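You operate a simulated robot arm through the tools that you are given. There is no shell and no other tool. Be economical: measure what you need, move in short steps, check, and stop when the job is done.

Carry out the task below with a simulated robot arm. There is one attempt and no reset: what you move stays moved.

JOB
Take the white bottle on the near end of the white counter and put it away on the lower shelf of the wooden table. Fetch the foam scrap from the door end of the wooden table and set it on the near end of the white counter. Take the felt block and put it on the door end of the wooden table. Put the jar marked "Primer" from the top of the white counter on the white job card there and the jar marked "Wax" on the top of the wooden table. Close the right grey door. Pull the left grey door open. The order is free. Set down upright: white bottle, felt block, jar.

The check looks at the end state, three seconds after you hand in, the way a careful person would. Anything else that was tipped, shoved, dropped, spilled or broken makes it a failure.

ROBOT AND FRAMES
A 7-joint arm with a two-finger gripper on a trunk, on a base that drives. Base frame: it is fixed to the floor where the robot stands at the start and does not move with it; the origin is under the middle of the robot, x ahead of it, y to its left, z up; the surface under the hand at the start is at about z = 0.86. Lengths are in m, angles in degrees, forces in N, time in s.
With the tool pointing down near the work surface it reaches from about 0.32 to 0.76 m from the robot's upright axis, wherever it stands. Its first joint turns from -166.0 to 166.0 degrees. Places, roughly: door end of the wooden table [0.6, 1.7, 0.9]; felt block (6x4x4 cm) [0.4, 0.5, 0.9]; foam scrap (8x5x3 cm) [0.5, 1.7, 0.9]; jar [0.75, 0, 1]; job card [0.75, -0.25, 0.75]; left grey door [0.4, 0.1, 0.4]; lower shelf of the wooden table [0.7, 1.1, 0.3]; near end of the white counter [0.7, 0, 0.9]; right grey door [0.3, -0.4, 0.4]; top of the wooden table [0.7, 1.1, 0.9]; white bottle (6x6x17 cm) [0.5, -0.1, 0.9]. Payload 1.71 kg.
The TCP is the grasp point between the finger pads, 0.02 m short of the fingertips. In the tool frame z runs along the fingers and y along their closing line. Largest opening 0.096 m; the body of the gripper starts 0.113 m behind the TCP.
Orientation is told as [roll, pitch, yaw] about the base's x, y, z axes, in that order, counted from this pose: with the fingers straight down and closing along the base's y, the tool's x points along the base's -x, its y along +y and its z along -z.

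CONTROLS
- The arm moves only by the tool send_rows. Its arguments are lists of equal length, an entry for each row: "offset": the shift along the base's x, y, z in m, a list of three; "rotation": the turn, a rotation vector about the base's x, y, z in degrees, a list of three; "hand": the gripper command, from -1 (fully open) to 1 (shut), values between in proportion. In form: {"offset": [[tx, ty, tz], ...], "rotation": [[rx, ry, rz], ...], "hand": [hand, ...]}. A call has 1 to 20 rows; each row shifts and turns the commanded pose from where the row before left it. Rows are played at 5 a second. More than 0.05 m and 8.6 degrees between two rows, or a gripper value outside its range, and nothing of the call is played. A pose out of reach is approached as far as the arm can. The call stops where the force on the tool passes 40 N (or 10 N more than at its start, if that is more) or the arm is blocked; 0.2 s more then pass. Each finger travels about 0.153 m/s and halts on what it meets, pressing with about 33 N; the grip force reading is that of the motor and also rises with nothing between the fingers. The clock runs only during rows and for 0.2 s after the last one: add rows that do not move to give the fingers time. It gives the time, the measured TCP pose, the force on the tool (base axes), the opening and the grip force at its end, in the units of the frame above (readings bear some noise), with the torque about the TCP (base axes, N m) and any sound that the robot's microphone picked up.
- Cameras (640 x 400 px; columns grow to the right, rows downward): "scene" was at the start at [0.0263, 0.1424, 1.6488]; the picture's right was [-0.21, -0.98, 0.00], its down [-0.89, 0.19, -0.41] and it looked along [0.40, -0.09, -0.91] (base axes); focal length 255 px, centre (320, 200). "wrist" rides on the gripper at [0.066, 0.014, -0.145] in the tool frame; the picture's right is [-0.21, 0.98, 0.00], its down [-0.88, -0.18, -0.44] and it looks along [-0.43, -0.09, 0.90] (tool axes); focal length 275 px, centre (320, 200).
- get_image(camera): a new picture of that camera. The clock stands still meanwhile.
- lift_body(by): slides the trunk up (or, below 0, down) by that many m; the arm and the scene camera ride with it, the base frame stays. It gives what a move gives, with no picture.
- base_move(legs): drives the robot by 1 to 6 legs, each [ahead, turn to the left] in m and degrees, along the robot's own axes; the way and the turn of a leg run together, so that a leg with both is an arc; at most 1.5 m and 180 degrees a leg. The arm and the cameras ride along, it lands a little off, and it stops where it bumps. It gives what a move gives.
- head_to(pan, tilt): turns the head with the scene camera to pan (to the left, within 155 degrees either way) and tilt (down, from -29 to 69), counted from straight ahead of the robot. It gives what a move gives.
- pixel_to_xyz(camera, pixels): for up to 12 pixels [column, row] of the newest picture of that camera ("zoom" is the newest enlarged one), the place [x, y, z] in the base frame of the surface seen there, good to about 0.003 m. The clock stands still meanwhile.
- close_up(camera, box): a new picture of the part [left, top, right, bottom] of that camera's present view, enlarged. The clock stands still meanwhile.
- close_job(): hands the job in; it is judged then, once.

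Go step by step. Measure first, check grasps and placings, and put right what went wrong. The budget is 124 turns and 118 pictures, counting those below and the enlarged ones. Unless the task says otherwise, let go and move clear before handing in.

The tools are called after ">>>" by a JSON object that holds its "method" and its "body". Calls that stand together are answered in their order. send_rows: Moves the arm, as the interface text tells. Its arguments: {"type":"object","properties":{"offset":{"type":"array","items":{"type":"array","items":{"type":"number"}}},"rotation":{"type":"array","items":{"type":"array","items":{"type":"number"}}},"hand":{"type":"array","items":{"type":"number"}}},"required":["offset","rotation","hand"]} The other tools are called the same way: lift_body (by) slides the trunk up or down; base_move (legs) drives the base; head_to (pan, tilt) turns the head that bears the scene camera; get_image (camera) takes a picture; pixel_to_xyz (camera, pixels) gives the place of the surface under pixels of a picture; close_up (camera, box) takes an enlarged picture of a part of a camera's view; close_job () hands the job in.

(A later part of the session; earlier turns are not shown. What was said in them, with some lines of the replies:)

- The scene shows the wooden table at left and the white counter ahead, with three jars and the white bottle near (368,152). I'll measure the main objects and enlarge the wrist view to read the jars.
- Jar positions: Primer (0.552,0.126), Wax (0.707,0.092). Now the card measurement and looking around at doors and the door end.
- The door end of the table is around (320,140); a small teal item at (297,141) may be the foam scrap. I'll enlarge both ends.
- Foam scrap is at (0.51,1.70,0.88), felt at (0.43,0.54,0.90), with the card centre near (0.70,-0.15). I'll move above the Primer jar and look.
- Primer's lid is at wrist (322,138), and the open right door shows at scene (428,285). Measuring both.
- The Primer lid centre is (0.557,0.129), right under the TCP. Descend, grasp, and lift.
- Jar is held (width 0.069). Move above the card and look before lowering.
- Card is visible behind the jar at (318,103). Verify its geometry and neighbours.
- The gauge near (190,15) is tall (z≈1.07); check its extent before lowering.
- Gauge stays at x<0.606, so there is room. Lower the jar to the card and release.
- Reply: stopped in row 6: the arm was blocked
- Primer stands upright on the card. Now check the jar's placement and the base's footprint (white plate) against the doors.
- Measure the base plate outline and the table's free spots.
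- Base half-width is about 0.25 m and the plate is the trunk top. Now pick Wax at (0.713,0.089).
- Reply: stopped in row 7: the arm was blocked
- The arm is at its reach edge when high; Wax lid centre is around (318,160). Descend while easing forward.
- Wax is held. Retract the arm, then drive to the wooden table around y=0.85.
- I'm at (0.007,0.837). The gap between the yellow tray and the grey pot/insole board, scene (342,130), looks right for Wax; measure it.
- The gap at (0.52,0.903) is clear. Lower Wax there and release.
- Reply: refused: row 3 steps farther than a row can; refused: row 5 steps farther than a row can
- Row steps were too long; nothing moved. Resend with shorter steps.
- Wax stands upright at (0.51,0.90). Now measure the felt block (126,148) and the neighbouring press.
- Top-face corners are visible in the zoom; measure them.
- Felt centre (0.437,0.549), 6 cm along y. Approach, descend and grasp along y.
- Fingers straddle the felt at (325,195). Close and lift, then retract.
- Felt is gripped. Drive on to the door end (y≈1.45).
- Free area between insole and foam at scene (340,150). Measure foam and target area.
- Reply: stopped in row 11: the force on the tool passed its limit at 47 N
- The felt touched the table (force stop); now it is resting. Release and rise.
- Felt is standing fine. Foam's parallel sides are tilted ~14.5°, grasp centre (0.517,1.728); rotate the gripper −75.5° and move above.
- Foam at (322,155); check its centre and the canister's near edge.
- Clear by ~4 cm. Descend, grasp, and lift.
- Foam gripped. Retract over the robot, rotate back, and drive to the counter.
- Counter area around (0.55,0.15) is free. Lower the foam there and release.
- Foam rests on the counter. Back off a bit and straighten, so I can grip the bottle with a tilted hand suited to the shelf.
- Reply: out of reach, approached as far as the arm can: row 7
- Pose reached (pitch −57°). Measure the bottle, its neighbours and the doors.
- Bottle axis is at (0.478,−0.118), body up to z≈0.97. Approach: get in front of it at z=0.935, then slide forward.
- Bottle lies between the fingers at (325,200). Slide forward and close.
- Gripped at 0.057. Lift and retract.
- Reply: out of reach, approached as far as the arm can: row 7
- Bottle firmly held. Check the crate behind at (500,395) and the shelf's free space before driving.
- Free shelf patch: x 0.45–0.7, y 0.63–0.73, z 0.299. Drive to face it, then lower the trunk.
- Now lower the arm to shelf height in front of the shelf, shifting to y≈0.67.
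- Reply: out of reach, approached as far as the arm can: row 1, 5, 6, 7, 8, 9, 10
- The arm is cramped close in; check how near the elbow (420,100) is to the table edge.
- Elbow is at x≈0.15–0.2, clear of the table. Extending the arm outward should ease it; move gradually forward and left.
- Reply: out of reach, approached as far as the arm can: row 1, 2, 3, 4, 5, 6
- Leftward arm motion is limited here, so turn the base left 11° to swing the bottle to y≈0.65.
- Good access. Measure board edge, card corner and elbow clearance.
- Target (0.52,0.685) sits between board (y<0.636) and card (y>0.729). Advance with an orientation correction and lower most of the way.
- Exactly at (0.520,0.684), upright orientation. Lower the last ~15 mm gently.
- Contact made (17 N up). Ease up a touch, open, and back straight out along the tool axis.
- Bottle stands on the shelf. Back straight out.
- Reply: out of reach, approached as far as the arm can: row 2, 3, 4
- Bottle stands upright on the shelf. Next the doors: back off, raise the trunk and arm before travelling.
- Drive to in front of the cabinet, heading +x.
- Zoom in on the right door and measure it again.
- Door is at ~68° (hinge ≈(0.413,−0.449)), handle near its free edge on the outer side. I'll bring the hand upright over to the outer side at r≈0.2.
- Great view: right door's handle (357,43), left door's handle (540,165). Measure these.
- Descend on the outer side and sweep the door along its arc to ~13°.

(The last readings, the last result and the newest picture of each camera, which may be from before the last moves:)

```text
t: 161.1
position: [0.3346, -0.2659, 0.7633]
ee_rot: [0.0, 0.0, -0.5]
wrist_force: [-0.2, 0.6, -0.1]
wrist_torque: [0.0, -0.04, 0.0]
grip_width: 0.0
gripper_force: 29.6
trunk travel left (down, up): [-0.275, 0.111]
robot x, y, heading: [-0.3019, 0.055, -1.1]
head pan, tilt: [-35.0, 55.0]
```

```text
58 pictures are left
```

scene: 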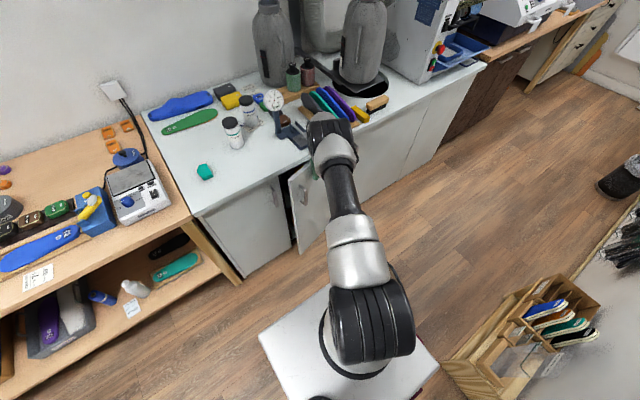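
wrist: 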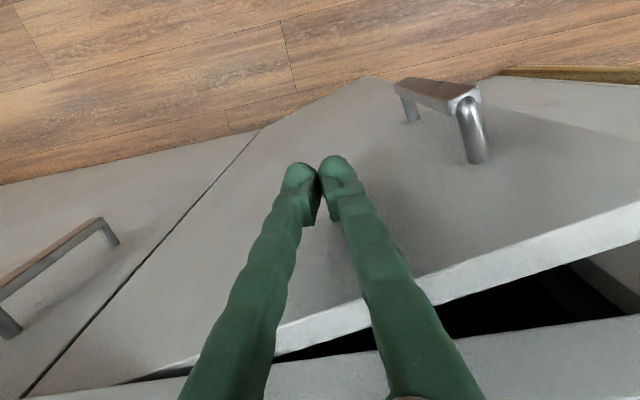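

Door is at ~20°. Back off, tilt the tool so the fingertips can go under the counter's edge, then push it shut.

>>> {"method": "send_rows", "body": {"offset": [[-0.03, 0, -0.01], [-0.03, 0, -0.01], [0, 0.004, -0.012], [0, 0.004, -0.012], [0, 0.004, -0.012], [0, 0.004, -0.012], [0, 0.004, -0.012], [0, 0, 0]], "rotation": [[0, 0, 0], [0, 0, 0], [0, -8.4, 0], [0, -8.4, 0], [0, -8.4, 0], [0, -8.4, 0], [0, -8.4, 0], [0, 0, 0]], "hand": [1, 1, 1, 1, 1, 1, 1, 1]}}

>>> {"method": "send_rows", "body": {"offset": [[0.025, 0, 0], [0.025, 0, 0], [0.02, 0, 0], [0.015, 0, 0], [0.01, 0, 0], [0.01, 0, 0], [0.005, 0, 0], [0.005, 0, 0], [0.005, 0, 0], [0.005, 0, 0], [0.004, 0, 0], [0.004, 0, 0]], "rotation": [[0, 0, 0], [0, 0, 0], [0, 0, 0], [0, 0, 0], [0, 0, 0], [0, 0, 0], [0, 0, 0], [0, 0, 0], [0, 0, 0], [0, 0, 0], [0, 0, 0], [0, 0, 0]], "hand": [1, 1, 1, 1, 1, 1, 1, 1, 1, 1, 1, 1]}}

>>> {"method": "get_image", "body": {"camera": "wrist"}}

```text
t: 162.9
position: [0.2758, -0.2443, 0.6827]
ee_rot: [0.4, -42.1, -0.7]
wrist_force: [0.4, 0.5, -0.2]
wrist_torque: [0.0, 0.03, 0.03]
grip_width: 0.0
gripper_force: 29.4
trunk travel left (down, up): [-0.275, 0.111]
robot x, y, heading: [-0.3009, 0.0582, -0.7]
head pan, tilt: [-35.0, 55.0]
```

```text
t: 165.3
position: [0.3889, -0.2465, 0.6855]
ee_rot: [0.5, -42.0, -0.9]
wrist_force: [0.3, -0.2, -0.3]
wrist_torque: [-0.03, -0.05, -0.01]
grip_width: 0.0001
gripper_force: 29.3
trunk travel left (down, up): [-0.275, 0.111]
robot x, y, heading: [-0.3048, 0.0568, -1.2]
head pan, tilt: [-35.0, 55.0]
stopped in row 12: the force on the tool passed its limit at 42 N (the readings are from after the stop); the commanded pose is now the measured one
```

```text
57 pictures are left
```

wrist: 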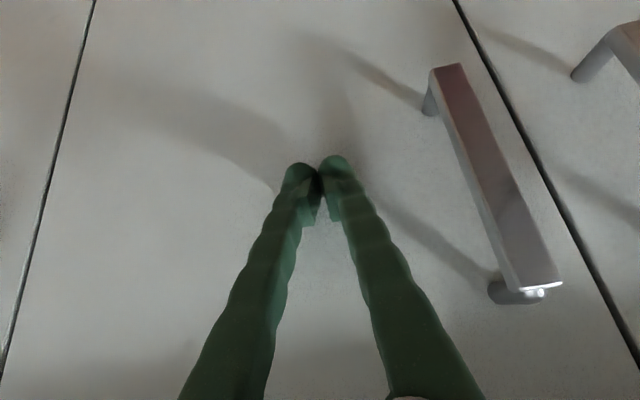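

Right door is shut flush. Back away and line up with the left door's handle (0.378,−0.069, z 0.64–0.755).

>>> {"method": "send_rows", "body": {"offset": [[-0.04, 0, 0], [-0.04, 0, 0], [0, 0.04, 0.004], [0, 0.045, 0.004], [0, 0.045, 0.004], [0, 0.0475, 0.004], [0, 0, 0], [0, 0, 0]], "rotation": [[0, 0, 0], [0, 0, 0], [0, 0, 0], [0, 0, 0.9], [0, -4, 0], [0, -4, 0], [0, 0, 0], [0, 0, 0]], "hand": [1, 1, 1, 0, -0.1, -0.1, -0.1, -0.1]}}

>>> {"method": "get_image", "body": {"camera": "wrist"}}

```text
t: 167.1
position: [0.3088, -0.0649, 0.7038]
ee_rot: [0.6, -50.1, 0.1]
wrist_force: [0.1, -0.2, -0.3]
wrist_torque: [0.06, 0.01, 0.02]
grip_width: 0.0526
gripper_force: 0.0
trunk travel left (down, up): [-0.275, 0.111]
robot x, y, heading: [-0.3011, 0.055, -1.1]
head pan, tilt: [-35.0, 55.0]
```

```text
56 pictures are left
```

wrist: 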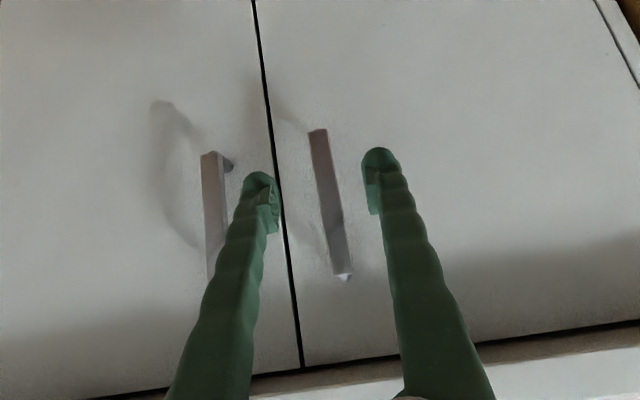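

Left handle bar lies between the fingers (328,205). Advance and grip.

>>> {"method": "send_rows", "body": {"offset": [[0.03, -0.001, 0], [0.025, -0.001, 0], [0.014, 0, 0], [0, 0, 0], [0, 0, 0], [0, 0, 0], [0, 0, 0]], "rotation": [[0, 0, 0], [0, 0, 0], [0, 0, 0], [0, 0, 0], [0, 0, 0], [0, 0, 0], [0, 0, 0]], "hand": [-0.1, -0.1, -0.1, -0.1, 1, 1, 1]}}

>>> {"method": "get_image", "body": {"camera": "wrist"}}

```text
t: 168.7
position: [0.3766, -0.0625, 0.7059]
ee_rot: [0.8, -50.1, 0.3]
wrist_force: [2.3, 32.6, 0.8]
wrist_torque: [0.42, 0.0, 0.17]
grip_width: 0.0107
gripper_force: 35.0
trunk travel left (down, up): [-0.275, 0.111]
robot x, y, heading: [-0.3021, 0.0577, -1.0]
head pan, tilt: [-35.0, 55.0]
```

```text
55 pictures are left
```

wrist: 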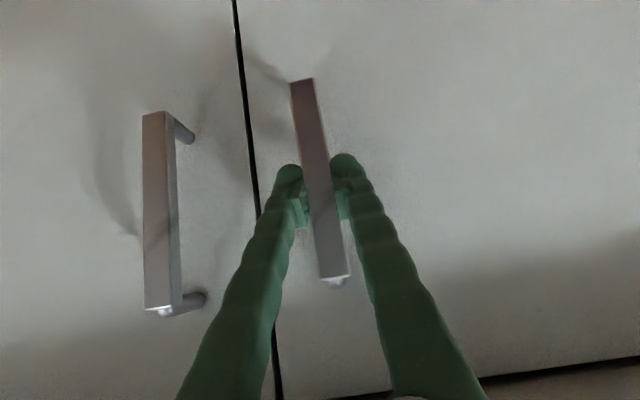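

Bar gripped, with a side load from a slight offset; relieve it by 4 mm, then pull along the arc, turning with the door.

>>> {"method": "send_rows", "body": {"offset": [[0, 0.004, 0], [-0.0128, 0.002, 0], [-0.0128, 0.0023, 0], [-0.0126, 0.003, 0], [-0.0125, 0.0034, 0], [-0.0123, 0.0041, 0], [-0.0121, 0.0046, 0], [-0.0119, 0.0051, 0], [-0.0117, 0.0056, 0], [0, 0, 0]], "rotation": [[0, 0, 0], [0, 0, -2.5], [0, 0, -2.5], [0, 0, -2.5], [0, 0, -2.5], [0, 0, -2.5], [0, 0, -2.5], [0, 0, -2.5], [0, 0, -2.5], [0, 0, 0]], "hand": [1, 1, 1, 1, 1, 1, 1, 1, 1, 1]}}

>>> {"method": "get_image", "body": {"camera": "wrist"}}

```text
t: 170.9
position: [0.2788, -0.0331, 0.705]
ee_rot: [0.7, -50.3, -19.7]
wrist_force: [11.9, 23.3, 11.3]
wrist_torque: [0.24, -0.48, 0.08]
grip_width: 0.0103
gripper_force: 34.9
trunk travel left (down, up): [-0.275, 0.111]
robot x, y, heading: [-0.3015, 0.0598, -1.0]
head pan, tilt: [-35.0, 55.0]
```

```text
54 pictures are left
```

wrist: 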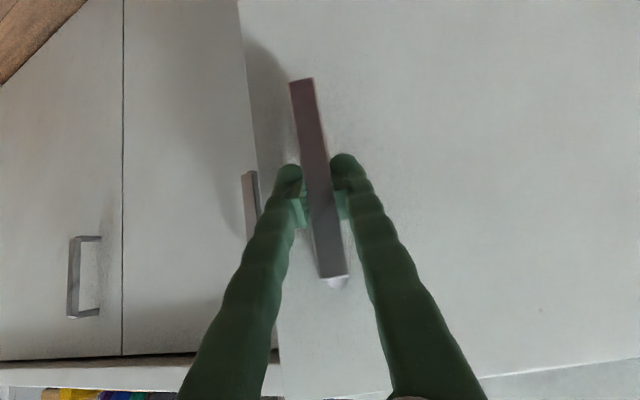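

Door opens smoothly (20°). Continue to 45°.

>>> {"method": "send_rows", "body": {"offset": [[-0.0104, 0.0082, 0], [-0.0112, 0.0066, 0], [-0.0108, 0.0072, 0], [-0.0106, 0.0074, 0], [-0.0101, 0.0081, 0], [-0.0099, 0.0084, 0], [-0.0094, 0.009, 0], [-0.0091, 0.0092, 0], [-0.0087, 0.0097, 0], [-0.0082, 0.01, 0], [0, 0, 0]], "rotation": [[0, 0, -2.5], [0, 0, -2.5], [0, 0, -2.5], [0, 0, -2.5], [0, 0, -2.5], [0, 0, -2.5], [0, 0, -2.5], [0, 0, -2.5], [0, 0, -2.5], [0, 0, -2.5], [0, 0, 0]], "hand": [1, 1, 1, 1, 1, 1, 1, 1, 1, 1, 1]}}

>>> {"method": "get_image", "body": {"camera": "wrist"}}

>>> {"method": "get_image", "body": {"camera": "scene"}}

```text
t: 173.3
position: [0.1795, 0.0487, 0.7044]
ee_rot: [0.5, -50.1, -45.0]
wrist_force: [4.0, 2.8, 13.4]
wrist_torque: [0.06, -0.07, -0.03]
grip_width: 0.0104
gripper_force: 34.6
trunk travel left (down, up): [-0.275, 0.111]
robot x, y, heading: [-0.2978, 0.0568, -1.0]
head pan, tilt: [-35.0, 55.0]
```

```text
53 pictures are left
```

wrist: 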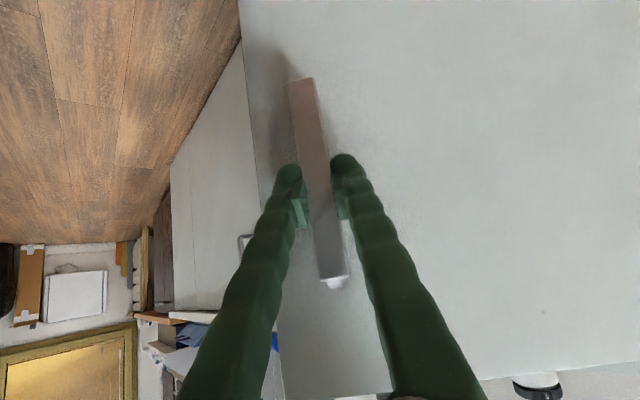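

```text
52 pictures are left
```

scene: 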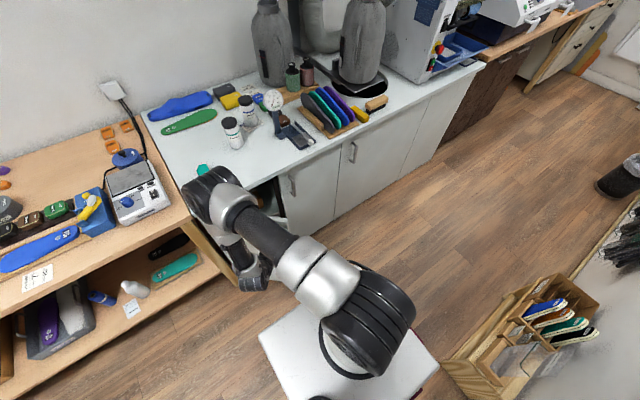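

At 45° with low forces. Check elbow clearance above the tables before continuing.

>>> {"method": "pixel_to_xyz", "body": {"camera": "scene", "pixels": [[195, 190], [205, 180], [215, 195], [190, 205], [240, 260], [235, 245]]}}

>>> {"method": "close_up", "body": {"camera": "scene", "box": [150, 130, 340, 300]}}

```text
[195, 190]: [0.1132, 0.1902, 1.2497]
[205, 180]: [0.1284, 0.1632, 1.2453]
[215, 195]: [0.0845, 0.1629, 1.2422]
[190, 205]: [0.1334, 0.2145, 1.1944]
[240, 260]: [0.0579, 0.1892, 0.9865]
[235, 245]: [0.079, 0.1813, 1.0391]
```

```text
2.35 times, centred on (245, 215) of scene
```

zoom: 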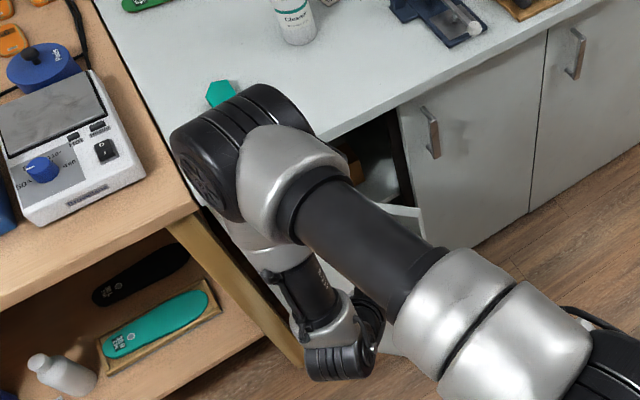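

Elbow is well clear (x≈0.13, z≈1.2). Continue to 70°.

>>> {"method": "send_rows", "body": {"offset": [[-0.0077, 0.0104, 0], [-0.0073, 0.0107, 0], [-0.0068, 0.011, 0], [-0.0064, 0.0113, 0], [-0.0058, 0.0116, 0], [-0.0054, 0.0118, 0], [-0.0048, 0.012, 0], [-0.0043, 0.0122, 0], [-0.0037, 0.0124, 0], [-0.0032, 0.0126, 0], [0, 0, 0]], "rotation": [[0, 0, -2.5], [0, 0, -2.5], [0, 0, -2.5], [0, 0, -2.5], [0, 0, -2.5], [0, 0, -2.5], [0, 0, -2.5], [0, 0, -2.5], [0, 0, -2.5], [0, 0, -2.5], [0, 0, 0]], "hand": [1, 1, 1, 1, 1, 1, 1, 1, 1, 1, 1]}}

>>> {"method": "get_image", "body": {"camera": "wrist"}}

>>> {"method": "get_image", "body": {"camera": "scene"}}

```text
t: 175.7
position: [0.1231, 0.1639, 0.7043]
ee_rot: [0.3, -50.1, -69.7]
wrist_force: [-11.9, -3.8, 3.9]
wrist_torque: [0.25, 0.25, -0.07]
grip_width: 0.0102
gripper_force: 34.9
trunk travel left (down, up): [-0.275, 0.111]
robot x, y, heading: [-0.3, 0.0557, -1.4]
head pan, tilt: [-35.0, 55.0]
```

```text
50 pictures are left
```

wrist: 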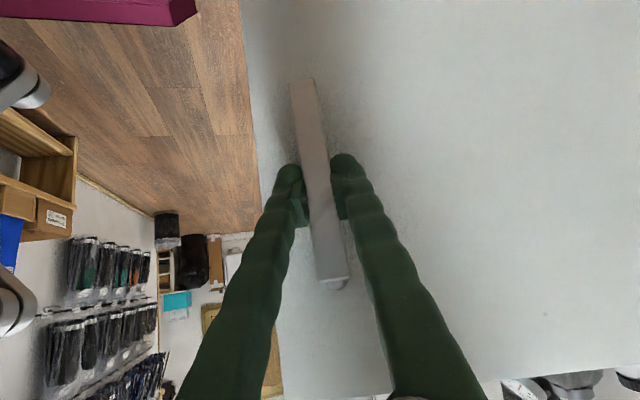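

```text
49 pictures are left
```

scene: 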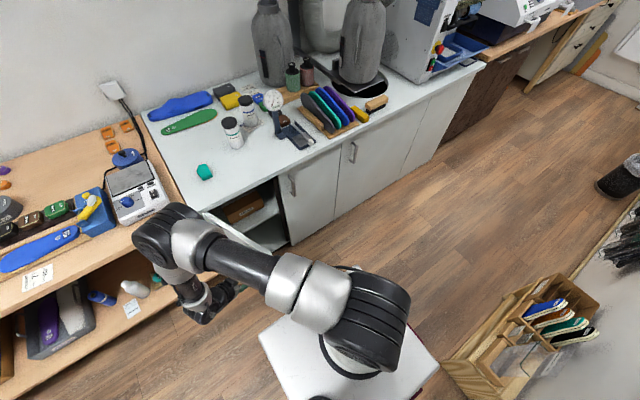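

70° and forces low. Go to 80°, then release and withdraw along the tool axis.

>>> {"method": "send_rows", "body": {"offset": [[-0.0024, 0.0127, 0], [-0.0019, 0.0129, 0], [-0.0015, 0.0129, 0], [-0.001, 0.0129, 0], [0, 0, 0], [0, 0, 0], [0, 0, 0], [0, 0, 0]], "rotation": [[0, 0, -2.5], [0, 0, -2.5], [0, 0, -2.5], [0, 0, -2.5], [0, 0, 0], [0, 0, 0], [0, 0, 0], [0, 0, 0]], "hand": [1, 1, 1, 1, 1, 0.3, -0.1, -0.1]}}

>>> {"method": "get_image", "body": {"camera": "wrist"}}

```text
t: 177.5
position: [0.1187, 0.2149, 0.7043]
ee_rot: [0.5, -50.3, -79.8]
wrist_force: [-0.3, 0.5, 0.1]
wrist_torque: [0.02, -0.02, 0.01]
grip_width: 0.0528
gripper_force: 0.0
trunk travel left (down, up): [-0.275, 0.111]
robot x, y, heading: [-0.3037, 0.0535, -1.0]
head pan, tilt: [-35.0, 55.0]
```

```text
48 pictures are left
```

wrist: 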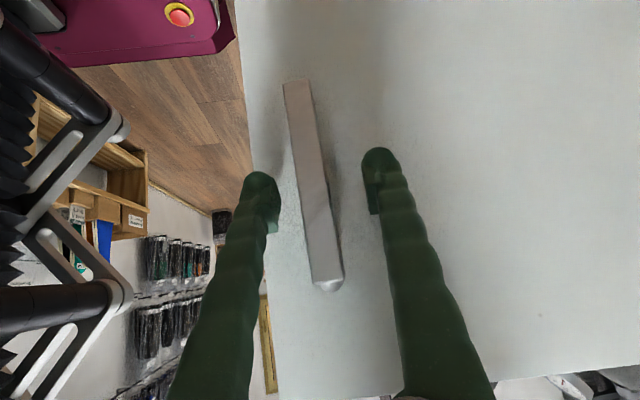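

Released. Withdraw along the tool axis, then rise.

>>> {"method": "send_rows", "body": {"offset": [[-0.0045, 0.025, 0.021], [-0.0045, 0.025, 0.021], [-0.0045, 0.025, 0.021], [0, 0, 0.04], [0, 0, 0.04], [0, 0, 0.04], [0, 0, 0.04], [0, 0, 0.04], [0, 0, 0.04], [0, 0, 0]], "rotation": [[0, 0, 0], [0, 0, 0], [0, 0, 0], [0, 0, 0], [0, 0, 0], [0, 0, 0], [0, 0, 0], [0, 0, 0], [0, 0, 0], [0, 0, 0]], "hand": [-0.1, -0.1, -0.1, -0.1, -0.1, -0.1, -0.1, -0.1, -0.1, -0.1]}}

>>> {"method": "head_to", "body": {"pan": 0, "tilt": 60}}

>>> {"method": "get_image", "body": {"camera": "scene"}}

>>> {"method": "get_image", "body": {"camera": "wrist"}}

```text
t: 179.7
position: [0.1068, 0.29, 1.0076]
ee_rot: [0.4, -50.2, -79.8]
wrist_force: [0.2, -0.2, -0.3]
wrist_torque: [0.0, -0.03, 0.0]
grip_width: 0.0529
gripper_force: 0.1
trunk travel left (down, up): [-0.275, 0.111]
robot x, y, heading: [-0.3022, 0.055, -0.9]
head pan, tilt: [-35.0, 55.0]
```

```text
t: 180.7
position: [0.1061, 0.2899, 1.0085]
ee_rot: [0.5, -50.2, -79.8]
wrist_force: [1.0, 0.5, 0.8]
wrist_torque: [0.0, -0.02, -0.04]
grip_width: 0.0524
gripper_force: 0.0
trunk travel left (down, up): [-0.275, 0.111]
robot x, y, heading: [-0.3016, 0.0589, -1.0]
head pan, tilt: [0.0, 60.0]
```

```text
47 pictures are left
```

scene: 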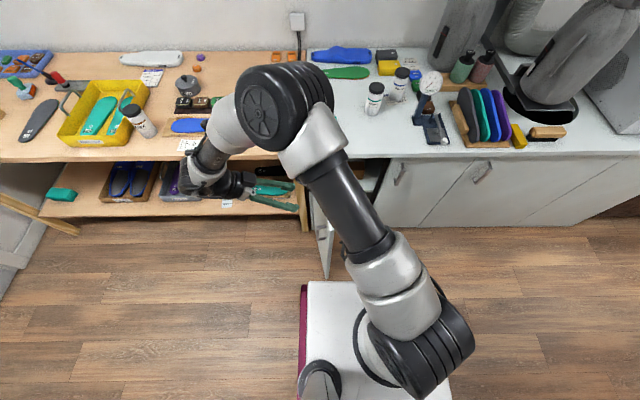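

```text
46 pictures are left
```

wrist: 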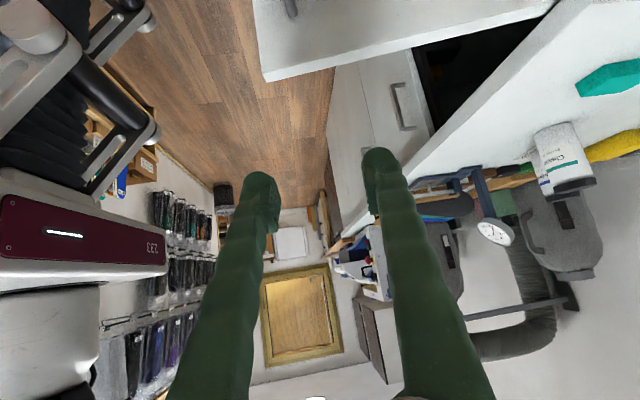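

Left door stands open, right door shut. Final verification of all placed objects.

>>> {"method": "close_up", "body": {"camera": "scene", "box": [300, 30, 640, 240]}}

>>> {"method": "head_to", "body": {"pan": 50, "tilt": 35}}

>>> {"method": "get_image", "body": {"camera": "scene"}}

```text
1.88 times, centred on (470, 135) of scene
```

zoom: 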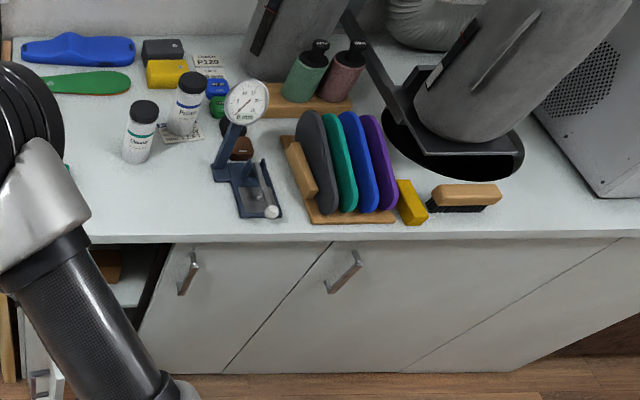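

```text
t: 181.9
position: [0.1073, 0.2897, 1.0088]
ee_rot: [0.5, -50.2, -79.8]
wrist_force: [-0.7, 1.1, 0.8]
wrist_torque: [0.0, -0.03, -0.02]
grip_width: 0.0527
gripper_force: 0.0
trunk travel left (down, up): [-0.275, 0.111]
robot x, y, heading: [-0.2983, 0.0551, -0.9]
head pan, tilt: [50.0, 35.0]
```

```text
44 pictures are left
```

scene: 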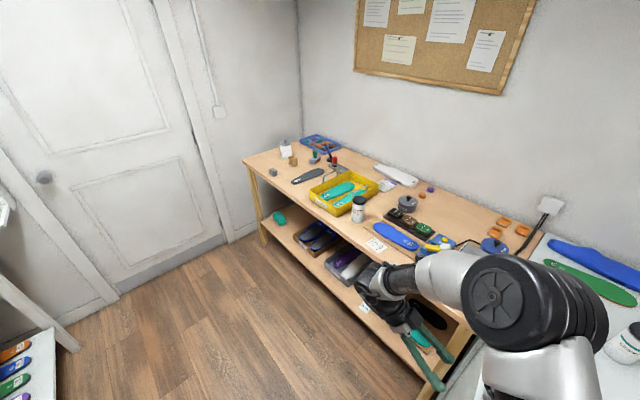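

All appear in place; quick check of the felt, Wax and door flushness.

>>> {"method": "close_up", "body": {"camera": "scene", "box": [230, 120, 430, 260]}}

>>> {"method": "head_to", "body": {"pan": -15, "tilt": 55}}

>>> {"method": "close_up", "body": {"camera": "scene", "box": [180, 80, 480, 290]}}

>>> {"method": "get_image", "body": {"camera": "scene"}}

```text
2.86 times, centred on (330, 190) of scene
```

zoom: 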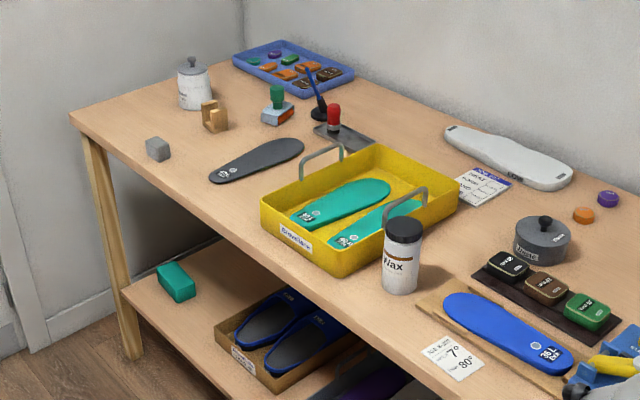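

```text
t: 183.3
position: [0.1067, 0.2901, 1.0089]
ee_rot: [0.4, -50.2, -79.9]
wrist_force: [0.1, -0.5, 0.6]
wrist_torque: [0.01, 0.01, -0.02]
grip_width: 0.0528
gripper_force: 0.1
trunk travel left (down, up): [-0.275, 0.111]
robot x, y, heading: [-0.2992, 0.0582, -1.1]
head pan, tilt: [-15.0, 55.0]
```

```text
1.90 times, centred on (330, 185) of scene
```

zoom: 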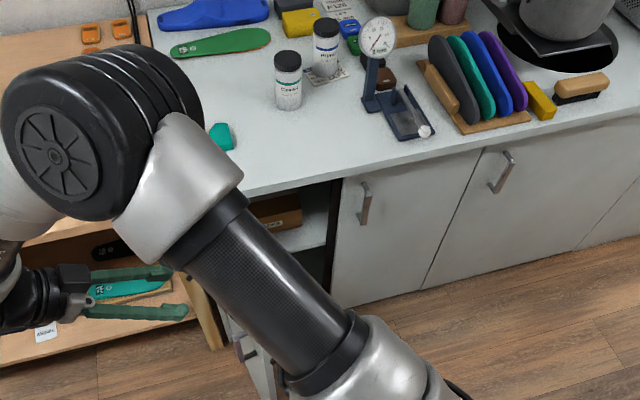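

```text
41 pictures are left
```

scene: 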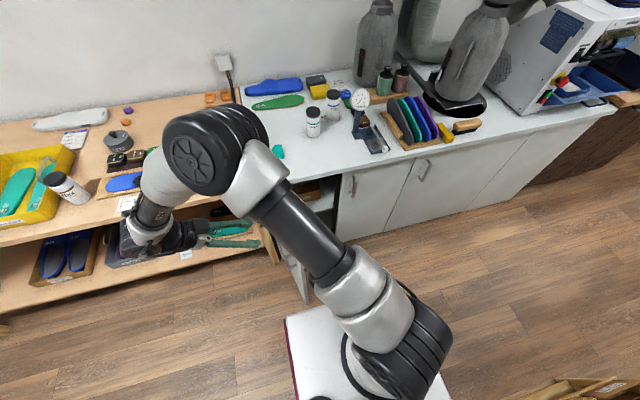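

Everything looks right; one last flushness measurement of the right door.

>>> {"method": "pixel_to_xyz", "body": {"camera": "scene", "pixels": [[345, 205], [365, 200], [390, 190], [440, 200], [345, 225], [298, 275]]}}

```text
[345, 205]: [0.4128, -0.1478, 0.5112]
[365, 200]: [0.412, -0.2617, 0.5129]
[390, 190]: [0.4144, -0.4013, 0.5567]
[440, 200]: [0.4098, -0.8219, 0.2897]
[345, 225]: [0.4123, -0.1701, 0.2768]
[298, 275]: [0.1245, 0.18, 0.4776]
```

The right door is flush (x≈0.412 along its whole width), the left door is open about 80°, and all the objects are in place. Handing in.

>>> {"method": "close_job", "body": {}}

```text
The job is handed in.
```

The job is done and handed in; I haven't seen a verdict from the check.

- **White bottle:** stands upright on the lower shelf of the wooden table.
- **Foam scrap:** lies on the near end of the white counter.
- **Felt block:** sits on the door end of the wooden table, in the same orientation as before.
- **Jars:** "Primer" stands on the white job card, and "Wax" stands on top of the wooden table.
- **Doors:** the right grey door is shut flush, and the left one is open about 80°.

In my last pictures nothing else looked tipped or moved. The gripper blocked the last view of the bottle, but earlier pictures after release show it standing.
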